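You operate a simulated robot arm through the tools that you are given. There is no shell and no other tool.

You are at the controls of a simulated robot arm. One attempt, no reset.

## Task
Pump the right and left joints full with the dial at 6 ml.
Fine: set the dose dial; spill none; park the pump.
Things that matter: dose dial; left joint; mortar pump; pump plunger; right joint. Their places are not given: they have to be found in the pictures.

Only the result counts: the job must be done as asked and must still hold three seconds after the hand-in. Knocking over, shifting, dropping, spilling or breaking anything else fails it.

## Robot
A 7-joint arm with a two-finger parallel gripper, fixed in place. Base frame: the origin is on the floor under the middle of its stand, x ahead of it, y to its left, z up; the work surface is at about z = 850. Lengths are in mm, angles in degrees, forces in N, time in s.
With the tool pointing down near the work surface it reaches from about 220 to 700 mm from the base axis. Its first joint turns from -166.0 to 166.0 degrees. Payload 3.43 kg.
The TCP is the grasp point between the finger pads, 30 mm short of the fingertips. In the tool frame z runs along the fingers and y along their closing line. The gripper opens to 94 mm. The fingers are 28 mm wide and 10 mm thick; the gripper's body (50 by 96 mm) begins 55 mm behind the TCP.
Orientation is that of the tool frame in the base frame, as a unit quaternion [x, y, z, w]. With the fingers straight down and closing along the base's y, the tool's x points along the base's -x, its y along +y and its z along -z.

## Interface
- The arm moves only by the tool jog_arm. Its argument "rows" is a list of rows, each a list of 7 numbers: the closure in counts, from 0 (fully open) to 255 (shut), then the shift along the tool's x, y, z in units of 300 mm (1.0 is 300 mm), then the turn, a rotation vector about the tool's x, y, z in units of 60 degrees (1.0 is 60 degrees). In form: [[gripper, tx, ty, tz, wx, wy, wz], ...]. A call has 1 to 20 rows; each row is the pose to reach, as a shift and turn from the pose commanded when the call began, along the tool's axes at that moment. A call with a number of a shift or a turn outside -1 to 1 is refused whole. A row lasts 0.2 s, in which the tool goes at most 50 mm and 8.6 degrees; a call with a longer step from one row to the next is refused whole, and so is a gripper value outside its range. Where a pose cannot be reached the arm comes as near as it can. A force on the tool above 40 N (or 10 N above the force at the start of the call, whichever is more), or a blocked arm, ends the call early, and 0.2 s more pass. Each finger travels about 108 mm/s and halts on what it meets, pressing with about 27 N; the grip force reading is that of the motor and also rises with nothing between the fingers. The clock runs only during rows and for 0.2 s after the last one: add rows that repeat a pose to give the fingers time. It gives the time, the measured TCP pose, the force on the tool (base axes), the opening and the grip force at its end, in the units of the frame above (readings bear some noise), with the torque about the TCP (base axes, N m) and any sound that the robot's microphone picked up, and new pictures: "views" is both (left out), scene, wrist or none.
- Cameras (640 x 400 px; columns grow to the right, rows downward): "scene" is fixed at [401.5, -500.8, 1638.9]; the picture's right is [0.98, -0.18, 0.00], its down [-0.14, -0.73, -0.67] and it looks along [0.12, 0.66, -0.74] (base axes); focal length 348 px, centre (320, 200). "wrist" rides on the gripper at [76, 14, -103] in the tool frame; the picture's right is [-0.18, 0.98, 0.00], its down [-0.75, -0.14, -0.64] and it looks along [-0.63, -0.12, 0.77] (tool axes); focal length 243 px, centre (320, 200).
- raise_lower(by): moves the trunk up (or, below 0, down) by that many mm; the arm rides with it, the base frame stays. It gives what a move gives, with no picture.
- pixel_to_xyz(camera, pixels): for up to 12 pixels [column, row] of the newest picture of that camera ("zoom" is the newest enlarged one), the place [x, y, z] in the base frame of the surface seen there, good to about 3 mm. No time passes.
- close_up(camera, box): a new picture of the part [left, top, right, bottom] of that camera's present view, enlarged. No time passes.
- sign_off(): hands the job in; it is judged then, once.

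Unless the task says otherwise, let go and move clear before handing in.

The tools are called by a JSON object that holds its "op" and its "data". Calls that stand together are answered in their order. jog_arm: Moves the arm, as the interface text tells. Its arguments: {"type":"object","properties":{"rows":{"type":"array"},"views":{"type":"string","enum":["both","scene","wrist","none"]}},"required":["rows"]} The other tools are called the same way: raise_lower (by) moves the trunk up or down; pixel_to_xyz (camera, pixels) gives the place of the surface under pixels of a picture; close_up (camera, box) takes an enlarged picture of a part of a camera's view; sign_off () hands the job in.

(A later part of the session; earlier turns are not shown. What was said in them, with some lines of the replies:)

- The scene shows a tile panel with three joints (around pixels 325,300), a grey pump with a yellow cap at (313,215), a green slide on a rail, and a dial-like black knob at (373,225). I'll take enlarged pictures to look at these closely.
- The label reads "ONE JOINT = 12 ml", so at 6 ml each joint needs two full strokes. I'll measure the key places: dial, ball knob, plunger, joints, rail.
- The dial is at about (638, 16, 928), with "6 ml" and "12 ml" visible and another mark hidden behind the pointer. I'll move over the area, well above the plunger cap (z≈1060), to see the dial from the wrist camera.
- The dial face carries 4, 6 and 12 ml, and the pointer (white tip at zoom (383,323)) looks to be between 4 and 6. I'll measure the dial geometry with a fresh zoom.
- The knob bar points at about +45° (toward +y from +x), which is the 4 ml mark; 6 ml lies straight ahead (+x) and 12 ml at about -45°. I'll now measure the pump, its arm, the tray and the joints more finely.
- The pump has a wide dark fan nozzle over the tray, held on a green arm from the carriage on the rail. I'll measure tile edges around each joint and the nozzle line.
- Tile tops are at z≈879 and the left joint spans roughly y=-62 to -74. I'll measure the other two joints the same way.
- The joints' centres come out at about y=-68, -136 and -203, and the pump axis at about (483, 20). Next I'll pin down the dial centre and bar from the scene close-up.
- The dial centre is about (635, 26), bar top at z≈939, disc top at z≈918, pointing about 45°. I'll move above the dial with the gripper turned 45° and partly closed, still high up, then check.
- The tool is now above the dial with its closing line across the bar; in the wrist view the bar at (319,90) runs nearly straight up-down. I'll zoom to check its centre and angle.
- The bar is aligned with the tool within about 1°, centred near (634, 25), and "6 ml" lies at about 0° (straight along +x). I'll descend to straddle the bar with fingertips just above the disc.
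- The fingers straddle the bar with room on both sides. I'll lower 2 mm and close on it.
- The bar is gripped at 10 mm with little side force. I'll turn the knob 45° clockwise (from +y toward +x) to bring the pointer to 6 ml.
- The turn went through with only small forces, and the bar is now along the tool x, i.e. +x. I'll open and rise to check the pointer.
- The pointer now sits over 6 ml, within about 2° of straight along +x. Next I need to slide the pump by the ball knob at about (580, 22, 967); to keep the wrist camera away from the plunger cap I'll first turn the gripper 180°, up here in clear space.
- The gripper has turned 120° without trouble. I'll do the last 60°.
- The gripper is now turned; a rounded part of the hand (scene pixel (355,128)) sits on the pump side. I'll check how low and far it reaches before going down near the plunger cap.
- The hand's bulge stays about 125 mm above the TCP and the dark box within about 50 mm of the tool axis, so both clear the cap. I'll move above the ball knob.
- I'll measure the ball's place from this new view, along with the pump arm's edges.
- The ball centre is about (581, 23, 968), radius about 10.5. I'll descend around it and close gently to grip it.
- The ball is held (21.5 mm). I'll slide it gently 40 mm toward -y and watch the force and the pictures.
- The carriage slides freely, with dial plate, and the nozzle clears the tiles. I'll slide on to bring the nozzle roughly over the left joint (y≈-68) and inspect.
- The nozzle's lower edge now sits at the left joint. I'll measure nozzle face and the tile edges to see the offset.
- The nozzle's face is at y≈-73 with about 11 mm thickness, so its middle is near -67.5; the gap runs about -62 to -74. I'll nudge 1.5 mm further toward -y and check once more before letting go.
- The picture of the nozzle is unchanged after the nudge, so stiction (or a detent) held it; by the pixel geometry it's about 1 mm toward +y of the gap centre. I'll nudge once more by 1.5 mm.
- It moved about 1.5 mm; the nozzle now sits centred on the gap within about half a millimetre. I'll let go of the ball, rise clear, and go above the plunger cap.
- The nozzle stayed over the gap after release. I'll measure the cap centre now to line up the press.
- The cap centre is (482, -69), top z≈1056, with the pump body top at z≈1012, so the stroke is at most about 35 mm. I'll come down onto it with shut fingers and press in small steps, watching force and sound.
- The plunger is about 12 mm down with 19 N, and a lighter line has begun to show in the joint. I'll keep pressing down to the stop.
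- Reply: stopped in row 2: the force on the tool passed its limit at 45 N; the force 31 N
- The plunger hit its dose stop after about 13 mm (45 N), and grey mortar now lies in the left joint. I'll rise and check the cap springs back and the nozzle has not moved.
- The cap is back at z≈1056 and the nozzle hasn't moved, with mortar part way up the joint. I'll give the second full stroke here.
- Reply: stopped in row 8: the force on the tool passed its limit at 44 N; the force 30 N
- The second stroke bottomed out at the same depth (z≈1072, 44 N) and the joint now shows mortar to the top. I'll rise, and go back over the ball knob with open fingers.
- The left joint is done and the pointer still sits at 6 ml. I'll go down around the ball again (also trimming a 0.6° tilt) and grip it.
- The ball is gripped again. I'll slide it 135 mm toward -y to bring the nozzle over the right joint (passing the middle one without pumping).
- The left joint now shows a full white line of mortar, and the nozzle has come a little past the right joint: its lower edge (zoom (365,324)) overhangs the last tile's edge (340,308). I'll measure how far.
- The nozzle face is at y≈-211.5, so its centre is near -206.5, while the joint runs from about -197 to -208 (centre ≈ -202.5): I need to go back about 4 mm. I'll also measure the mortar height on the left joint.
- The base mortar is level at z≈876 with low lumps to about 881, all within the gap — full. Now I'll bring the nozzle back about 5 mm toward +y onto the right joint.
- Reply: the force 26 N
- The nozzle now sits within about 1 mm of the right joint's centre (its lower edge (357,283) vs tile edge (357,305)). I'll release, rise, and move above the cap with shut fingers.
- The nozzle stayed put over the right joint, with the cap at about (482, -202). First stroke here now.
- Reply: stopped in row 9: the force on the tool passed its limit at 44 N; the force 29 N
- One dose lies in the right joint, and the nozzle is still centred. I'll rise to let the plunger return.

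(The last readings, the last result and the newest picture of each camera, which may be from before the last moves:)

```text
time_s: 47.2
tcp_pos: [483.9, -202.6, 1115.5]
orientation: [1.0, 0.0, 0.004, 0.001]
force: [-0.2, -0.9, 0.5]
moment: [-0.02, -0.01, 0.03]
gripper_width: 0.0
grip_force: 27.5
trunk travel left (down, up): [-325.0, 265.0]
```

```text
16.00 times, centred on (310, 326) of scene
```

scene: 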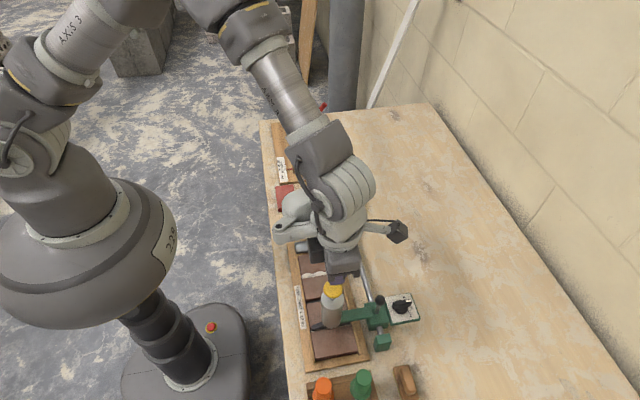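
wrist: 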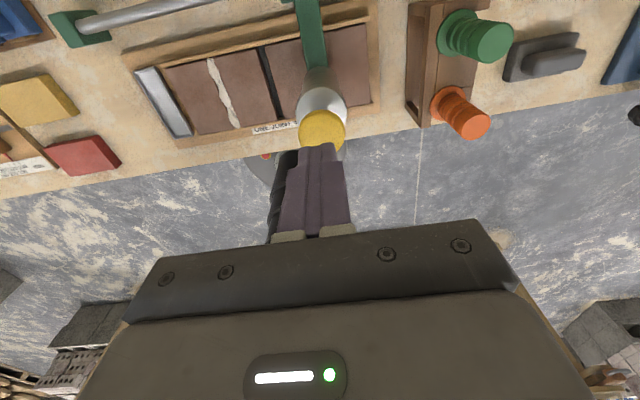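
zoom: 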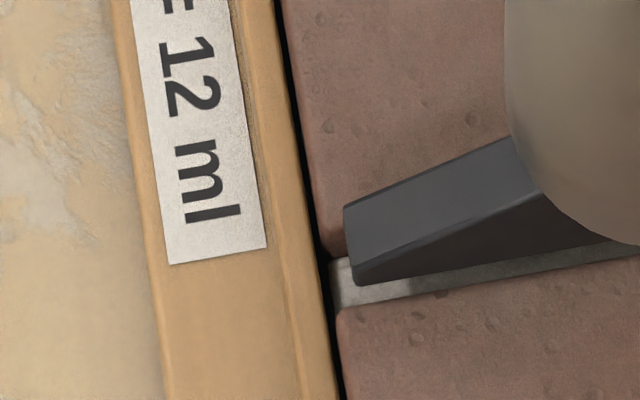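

The cap is fully up and the nozzle is in place. Second stroke on the right joint.

{"op": "jog_arm", "data": {"rows": [[255, 0, 0, 0.04, 0, 0, 0], [255, 0, 0, 0.08, 0, 0, 0], [255, 0, 0, 0.1, 0, 0, 0], [255, 0, 0, 0.113, 0, 0, 0], [255, 0, 0, 0.127, 0, 0, 0], [255, 0, 0, 0.14, 0, 0, 0], [255, 0, 0, 0.15, 0, 0, 0], [255, 0, 0, 0.16, 0, 0, 0], [255, 0, 0, 0.17, 0, 0, 0], [255, 0, 0, 0.18, 0, 0, 0]], "views": "scene"}}

{"op": "close_up", "data": {"camera": "scene", "box": [280, 260, 400, 350]}}

{"op": "close_up", "data": {"camera": "scene", "box": [298, 314, 346, 344]}}

```text
time_s: 49.0
tcp_pos: [483.5, -203.7, 1073.7]
orientation: [1.0, 0.0, 0.007, 0.003]
force: [-5.7, 2.2, 29.4]
moment: [0.15, 0.29, -0.08]
gripper_width: 0.3
grip_force: 26.6
trunk travel left (down, up): [-325.0, 265.0]
stopped in row 8: the force on the tool passed its limit at 44 N (the readings are from after the stop); the commanded pose is now the measured one
```

scene: 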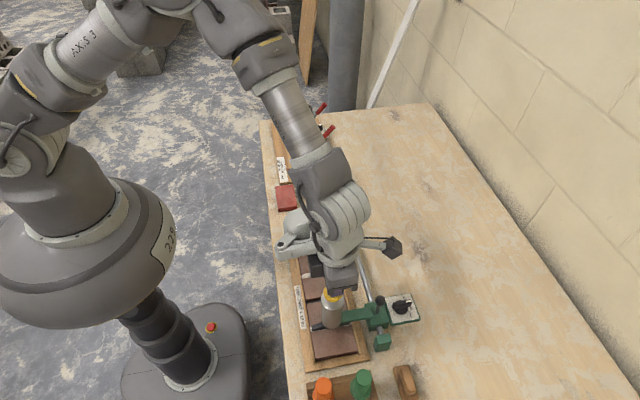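

```text
4.44 times, centred on (340, 305) of scene
```

zoom: 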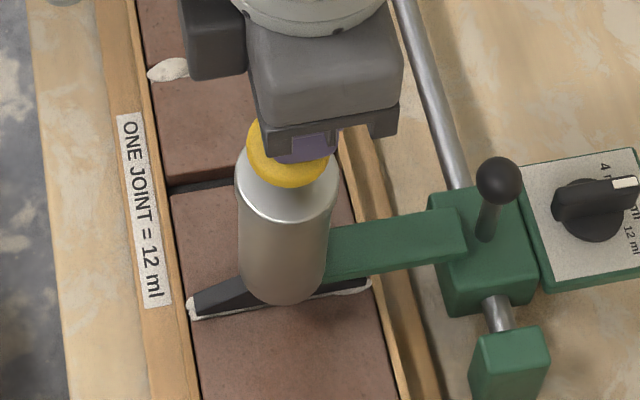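

```text
13.33 times, centred on (322, 329) of scene
```

zoom: 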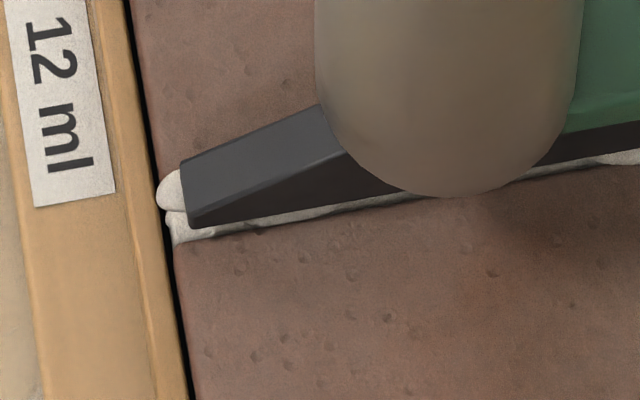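

The right joint is full too, and the stroke bottomed at the same depth. I'll rise and go back over the ball knob with open fingers.

{"op": "jog_arm", "data": {"rows": [[255, 0, 0, -0.02, 0, 0, 0], [255, 0, 0, -0.05, 0, 0, 0], [255, 0, 0, -0.1, 0, 0, 0], [255, 0, 0, -0.16, 0, 0, 0], [200, 0.1, 0, -0.16, 0, -0.008, 0], [150, 0.2, 0, -0.16, 0, -0.008, 0], [130, 0.3, 0, -0.16, 0, -0.008, 0], [130, 0.325, 0, -0.16, 0, -0.008, 0], [130, 0.325, 0, -0.16, 0, -0.008, 0]], "views": "both"}}

{"op": "close_up", "data": {"camera": "scene", "box": [280, 260, 400, 350]}}

{"op": "pixel_to_xyz", "data": {"camera": "scene", "pixels": [[380, 300], [380, 298], [378, 300], [382, 300]]}}

```text
time_s: 51.0
tcp_pos: [584.1, -204.3, 1121.8]
orientation: [1.0, 0.0, 0.002, 0.002]
force: [0.0, 0.1, -0.5]
moment: [0.0, 0.02, -0.01]
gripper_width: 46.3
grip_force: 0.0
trunk travel left (down, up): [-325.0, 265.0]
```

scene: 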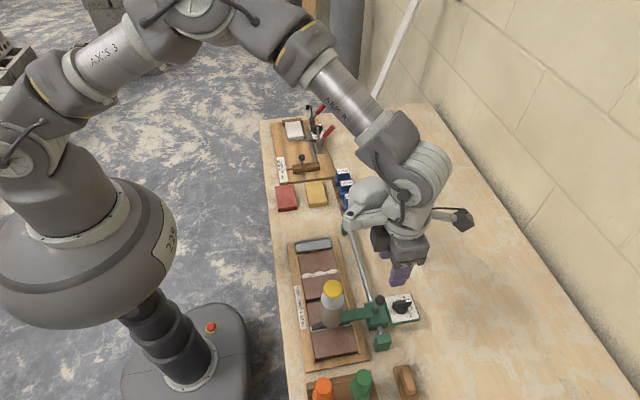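
wrist: 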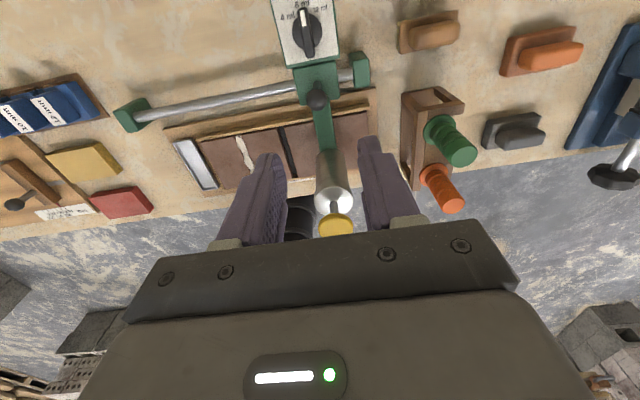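

```text
4.44 times, centred on (340, 305) of scene
```

zoom: 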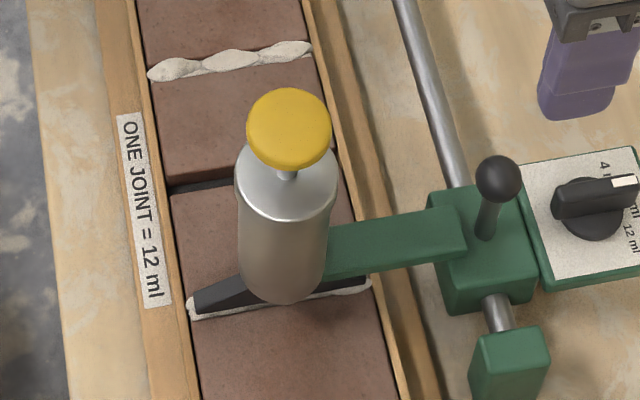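

```text
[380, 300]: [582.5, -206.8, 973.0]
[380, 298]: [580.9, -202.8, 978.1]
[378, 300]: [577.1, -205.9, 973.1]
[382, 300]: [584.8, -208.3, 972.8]
```

The ball is at about (581, -202, 968). I'll descend around it and grip it.

{"op": "jog_arm", "data": {"rows": [[130, -0.014, -0.009, 0.1, 0.003, -0.004, 0], [130, -0.014, -0.009, 0.2, 0.003, -0.004, 0], [130, -0.014, -0.009, 0.3, 0.003, -0.004, 0], [130, -0.014, -0.009, 0.4, 0.003, -0.004, 0], [130, -0.014, -0.009, 0.45, 0.003, -0.004, 0], [130, -0.014, -0.009, 0.498, 0.003, -0.004, 0], [130, -0.014, -0.009, 0.498, 0.003, -0.004, 0], [165, -0.014, -0.009, 0.498, 0.003, -0.004, 0], [195, -0.014, -0.009, 0.498, 0.003, -0.004, 0], [220, -0.014, -0.009, 0.498, 0.003, -0.004, 0], [230, -0.014, -0.009, 0.498, 0.003, -0.004, 0]], "views": "both"}}

{"op": "close_up", "data": {"camera": "scene", "box": [310, 250, 430, 350]}}

```text
time_s: 53.4
tcp_pos: [580.5, -201.3, 971.7]
orientation: [1.0, 0.0, 0.0, 0.002]
force: [-0.7, 1.0, -2.3]
moment: [0.04, -0.2, 0.0]
gripper_width: 21.5
grip_force: 45.2
trunk travel left (down, up): [-325.0, 265.0]
```

scene: 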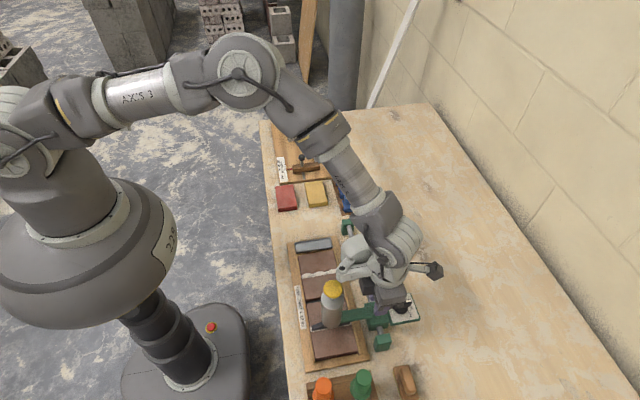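
wrist: 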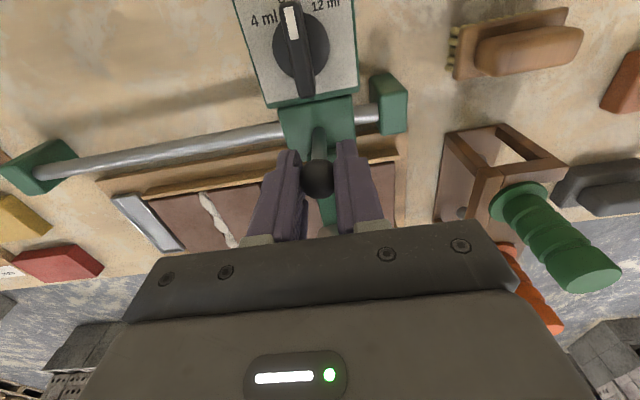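

```text
4.00 times, centred on (370, 300) of scene
```

zoom: 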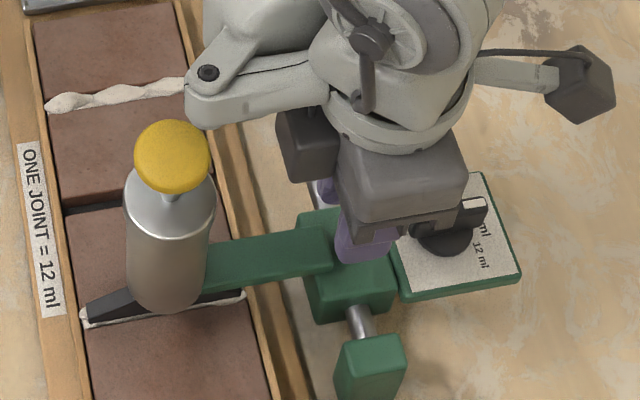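

The ball is held. I'll slide the pump back toward the tray at the +y end, stopping about 10 mm short first.

{"op": "jog_arm", "data": {"rows": [[230, 0, -0.03, 0, 0, 0, 0], [230, 0, -0.07, 0, 0, 0, 0], [230, 0, -0.11, 0, 0, 0, 0], [230, 0, -0.15, 0, 0, 0, 0], [230, 0, -0.19, 0, 0, 0, 0], [230, 0, -0.23, 0, 0, 0, 0], [230, 0, -0.27, 0, 0, 0, 0], [230, 0, -0.31, 0, 0, 0, 0], [230, 0, -0.35, 0, 0, 0, 0], [230, 0, -0.39, 0, 0, 0, 0], [230, 0, -0.43, 0, 0, 0, 0], [230, 0, -0.47, 0, 0, 0, 0], [230, 0, -0.51, 0, 0, 0, 0], [230, 0, -0.55, 0, 0, 0, 0], [230, 0, -0.59, 0, 0, 0, 0], [230, 0, -0.63, 0, 0, 0, 0], [230, 0, -0.67, 0, 0, 0, 0], [230, 0, -0.7, 0, 0, 0, 0], [230, 0, -0.715, 0, 0, 0, 0], [230, 0, -0.715, 0, 0, 0, 0]], "views": "both"}}

{"op": "close_up", "data": {"camera": "scene", "box": [280, 180, 400, 280]}}

```text
time_s: 57.5
tcp_pos: [579.2, 13.3, 969.8]
orientation: [1.0, -0.001, 0.001, 0.002]
force: [13.3, -0.6, 29.3]
moment: [0.02, 0.15, 0.02]
gripper_width: 21.5
grip_force: 45.4
trunk travel left (down, up): [-325.0, 265.0]
```

scene: 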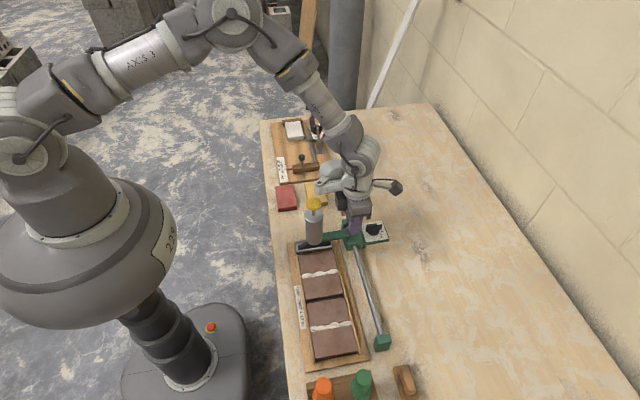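
wrist: 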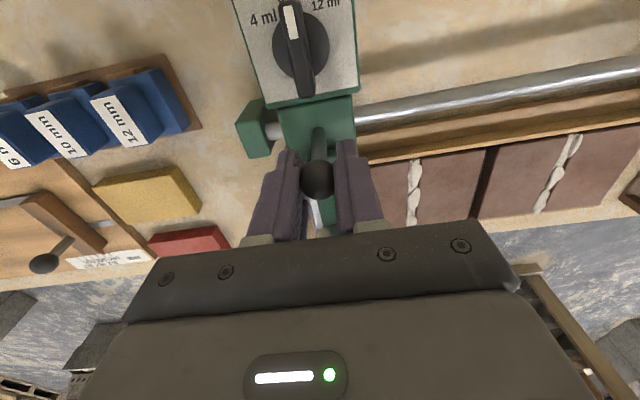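

```text
4.00 times, centred on (340, 230) of scene
```

zoom: 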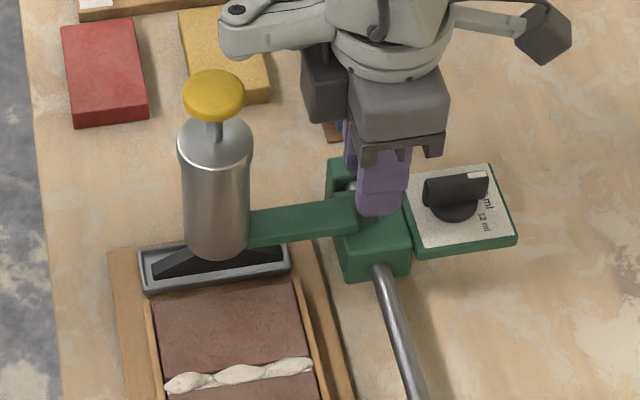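

The pump is back to about 10 mm short of its parked place, but the arm is pressing 29 N down on the ball. I'll open and regrip to relieve it, then finish the slide gently.

{"op": "jog_arm", "data": {"rows": [[200, 0, 0, 0, 0, 0, 0], [170, 0, 0, 0, 0, 0, 0], [170, 0, 0, 0, 0, 0, 0], [200, 0, 0, 0, 0, 0, 0], [220, 0, 0, 0, 0, 0, 0], [230, 0, 0, 0, 0, 0, 0]], "views": "none"}}

{"op": "jog_arm", "data": {"rows": [[230, 0, -0.007, 0, 0, 0, 0], [230, 0, -0.014, 0, 0, 0, 0], [230, 0, -0.021, 0, 0, 0, 0], [230, 0, -0.028, 0, 0, 0, 0], [230, 0, -0.034, 0, 0, 0, 0], [230, 0, -0.034, 0, 0, 0, 0]], "views": "both"}}

{"op": "close_up", "data": {"camera": "scene", "box": [290, 185, 370, 260]}}

{"op": "close_up", "data": {"camera": "wrist", "box": [220, 60, 380, 180]}}

```text
time_s: 59.0
tcp_pos: [578.6, 11.6, 968.8]
orientation: [1.0, 0.0, 0.0, 0.002]
force: [-5.2, 0.6, -11.2]
moment: [-0.01, -0.22, 0.02]
gripper_width: 21.4
grip_force: 45.0
trunk travel left (down, up): [-325.0, 265.0]
```

```text
time_s: 60.4
tcp_pos: [579.1, 23.8, 968.3]
orientation: [1.0, 0.0, -0.002, 0.002]
force: [-11.4, 3.0, -26.4]
moment: [-0.01, 0.18, 0.02]
gripper_width: 21.3
grip_force: 45.1
trunk travel left (down, up): [-325.0, 265.0]
```

scene: 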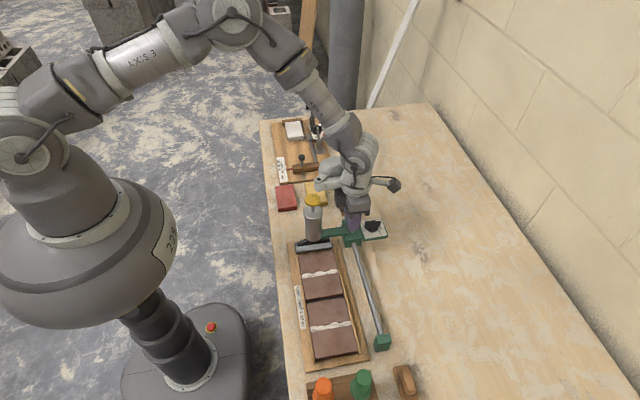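
wrist: 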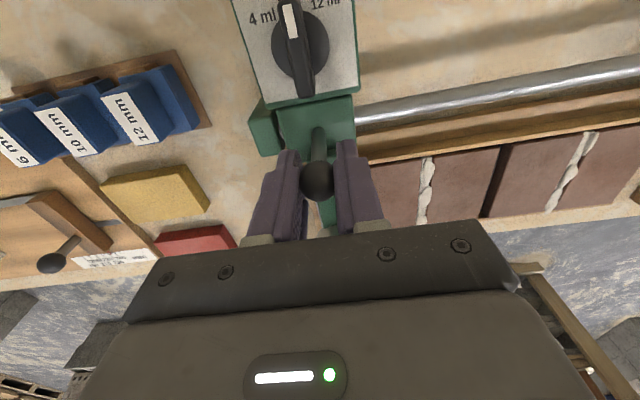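

```text
5.33 times, centred on (330, 222) of scene
```

zoom: 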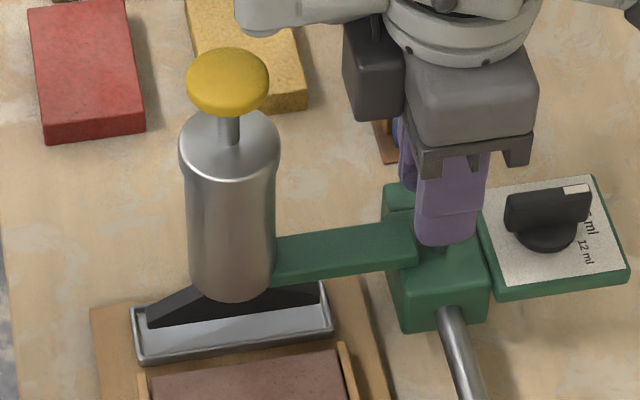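

```text
3.33 times, centred on (300, 120) of wrist
```

zoom: 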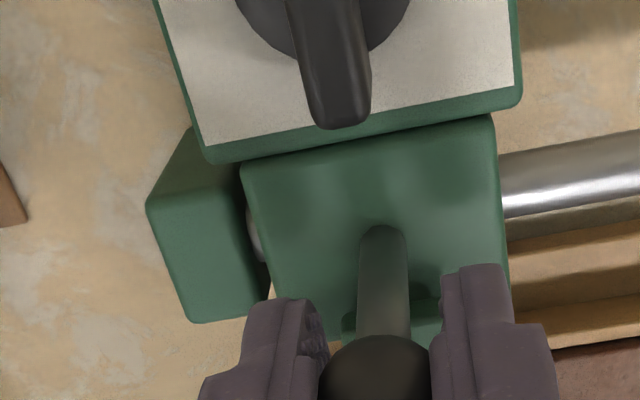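

The pump is within about 2 mm of its starting place over the tray, with a thin gap left to the stop block. I'll push the last couple of millimetres.

{"op": "jog_arm", "data": {"rows": [[230, 0, -0.004, 0.003, 0, 0, 0], [230, 0, -0.008, 0.004, 0, 0, 0], [230, 0, -0.01, 0.004, 0, 0, 0], [230, 0, -0.01, 0.004, 0, 0, 0]], "views": "both"}}

{"op": "close_up", "data": {"camera": "scene", "box": [290, 185, 370, 260]}}

{"op": "close_up", "data": {"camera": "wrist", "box": [220, 60, 380, 180]}}

```text
time_s: 61.4
tcp_pos: [579.7, 24.8, 968.5]
orientation: [1.0, -0.001, 0.0, 0.002]
force: [-16.1, -2.0, -11.1]
moment: [-0.05, 0.82, -0.02]
gripper_width: 21.3
grip_force: 44.8
trunk travel left (down, up): [-325.0, 265.0]
```

scene: 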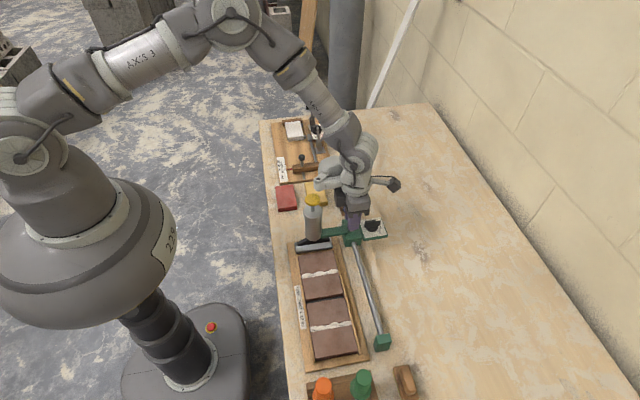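
wrist: 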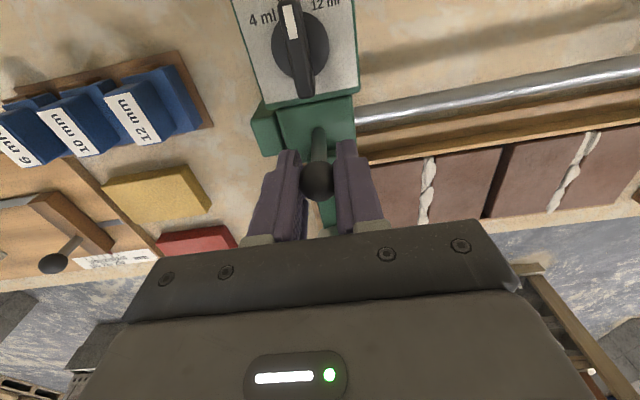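

```text
5.33 times, centred on (330, 222) of scene
```

zoom: 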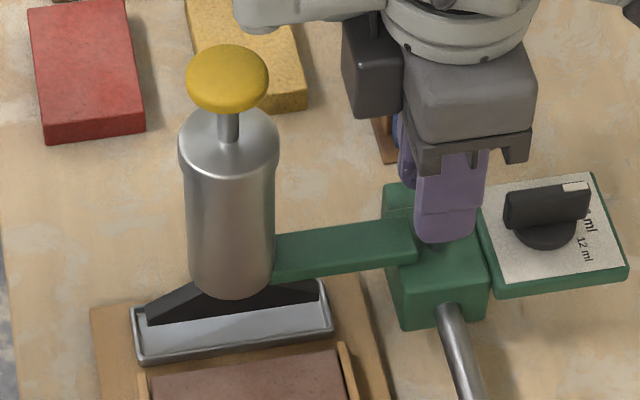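

```text
3.33 times, centred on (300, 120) of wrist
```

zoom: 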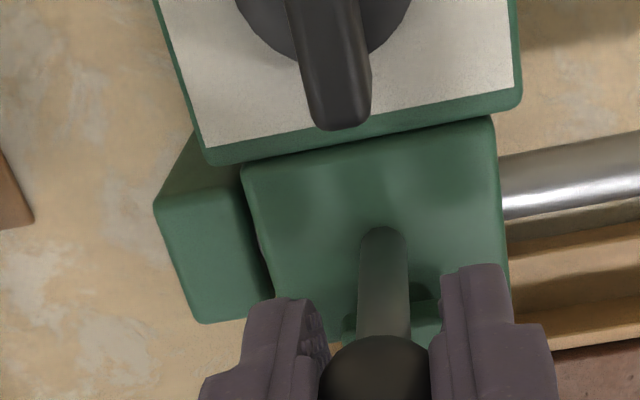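

The pump now matches its starting place exactly (cap at zoom (228,78)) and the carriage touches the stop block. I'll let go, rise clear and inspect everything.

{"op": "jog_arm", "data": {"rows": [[200, 0, 0, 0, 0, 0, 0], [160, 0, 0, 0, 0, 0, 0], [130, 0, 0, 0, 0, 0, 0], [130, 0, 0, 0, 0, 0, 0], [130, 0, 0, -0.13, 0, 0, 0], [130, 0, 0, -0.26, 0, 0, 0], [130, 0, 0, -0.39, 0, 0, 0], [130, 0, 0, -0.52, 0, 0, 0], [130, 0.05, 0, -0.65, 0, 0, 0], [130, 0.15, 0, -0.75, 0, 0, 0], [130, 0.15, 0, -0.75, 0, 0, 0]], "views": "both"}}

{"op": "close_up", "data": {"camera": "scene", "box": [290, 185, 370, 260]}}

{"op": "close_up", "data": {"camera": "scene", "box": [342, 200, 406, 240]}}

{"op": "close_up", "data": {"camera": "scene", "box": [286, 240, 376, 366]}}

{"op": "close_up", "data": {"camera": "scene", "box": [298, 308, 362, 348]}}

```text
time_s: 63.8
tcp_pos: [624.6, 26.9, 1192.5]
orientation: [1.0, -0.001, 0.0, 0.002]
force: [0.3, 0.7, -0.5]
moment: [-0.01, 0.02, 0.03]
gripper_width: 46.0
grip_force: 0.1
trunk travel left (down, up): [-325.0, 265.0]
```

scene: 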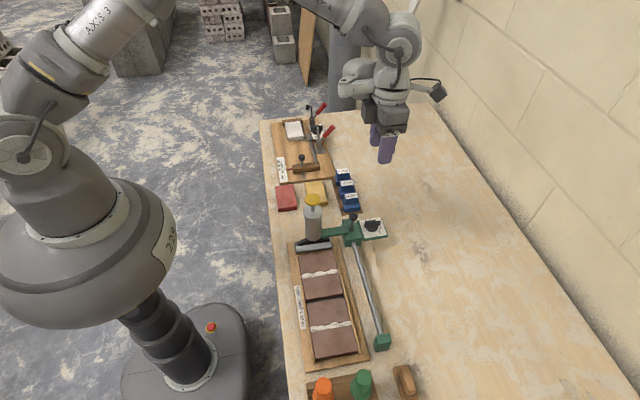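
wrist: 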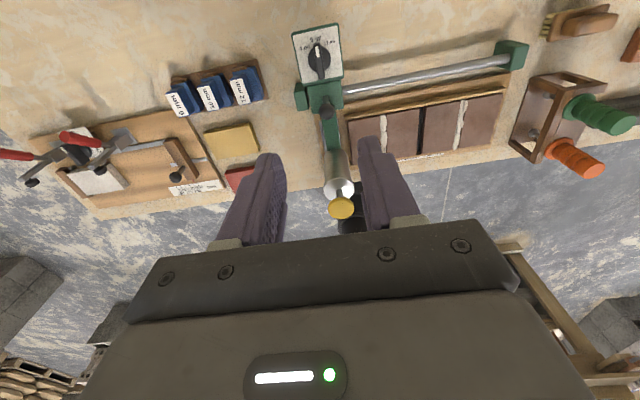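

```text
5.33 times, centred on (330, 222) of scene
```

zoom: 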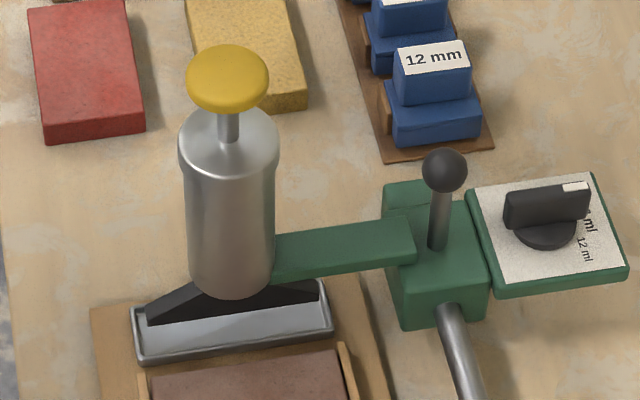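

```text
10.00 times, centred on (374, 220) of scene
```

zoom: 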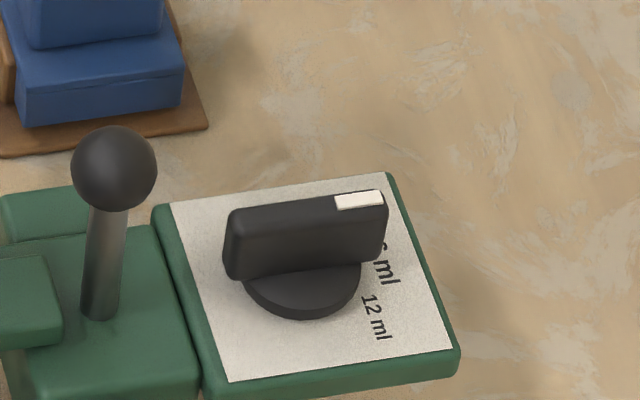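

```text
3.17 times, centred on (331, 303) of scene
```

zoom: 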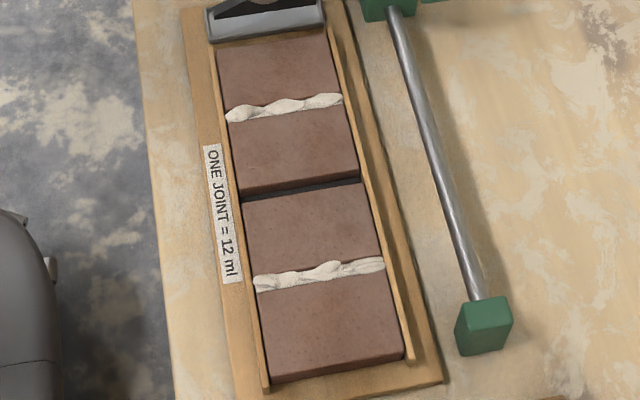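

```text
10.00 times, centred on (330, 328) of scene
```

zoom: 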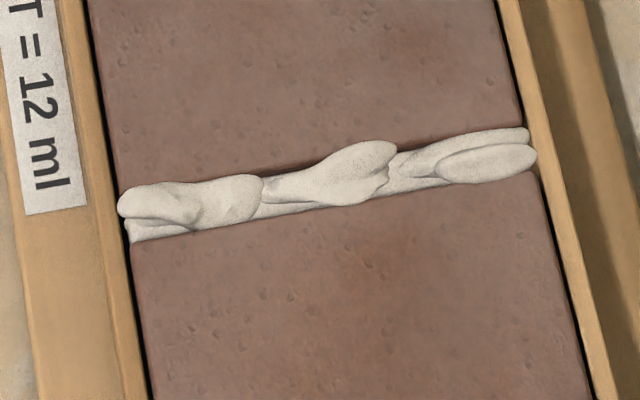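

Left and right joints are full, the middle one is untouched, the tiles are clean and the pump is parked. One last look at the dial from above before handing in.

{"op": "close_up", "data": {"camera": "wrist", "box": [280, 15, 360, 95]}}

```text
5.00 times, centred on (320, 55) of wrist
```

zoom: 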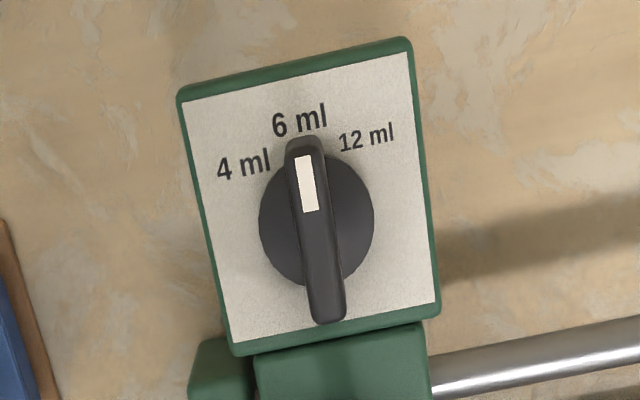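

The pointer clearly stands at "6 ml", both joints are full, nothing is spilled, the pump is parked and the gripper is clear. I'm handing in the job.

{"op": "sign_off", "data": {}}

```text
The job is handed in.
```

The job is handed in. The dial reads 6 ml, the left and right joints are full, and the pump is parked over its tray. I haven't seen the judge's result.

- **Dial:** I turned it from 4 ml to 6 ml. In the last close-up the pointer stands at the 6 ml mark.
- **Joints:** I gave the left and right joints two full strokes each, 12 ml per joint as the panel label says. The mortar in both sits in low lumps slightly above the tile tops. I took that as full rather than overfilled, but the pictures can't confirm it.
- **Spills:** No mortar shows on the tiles, and the middle joint was left empty.
- **Parking:** The pump is back at its starting place against the stop block. The gripper has let go and is clear of it.
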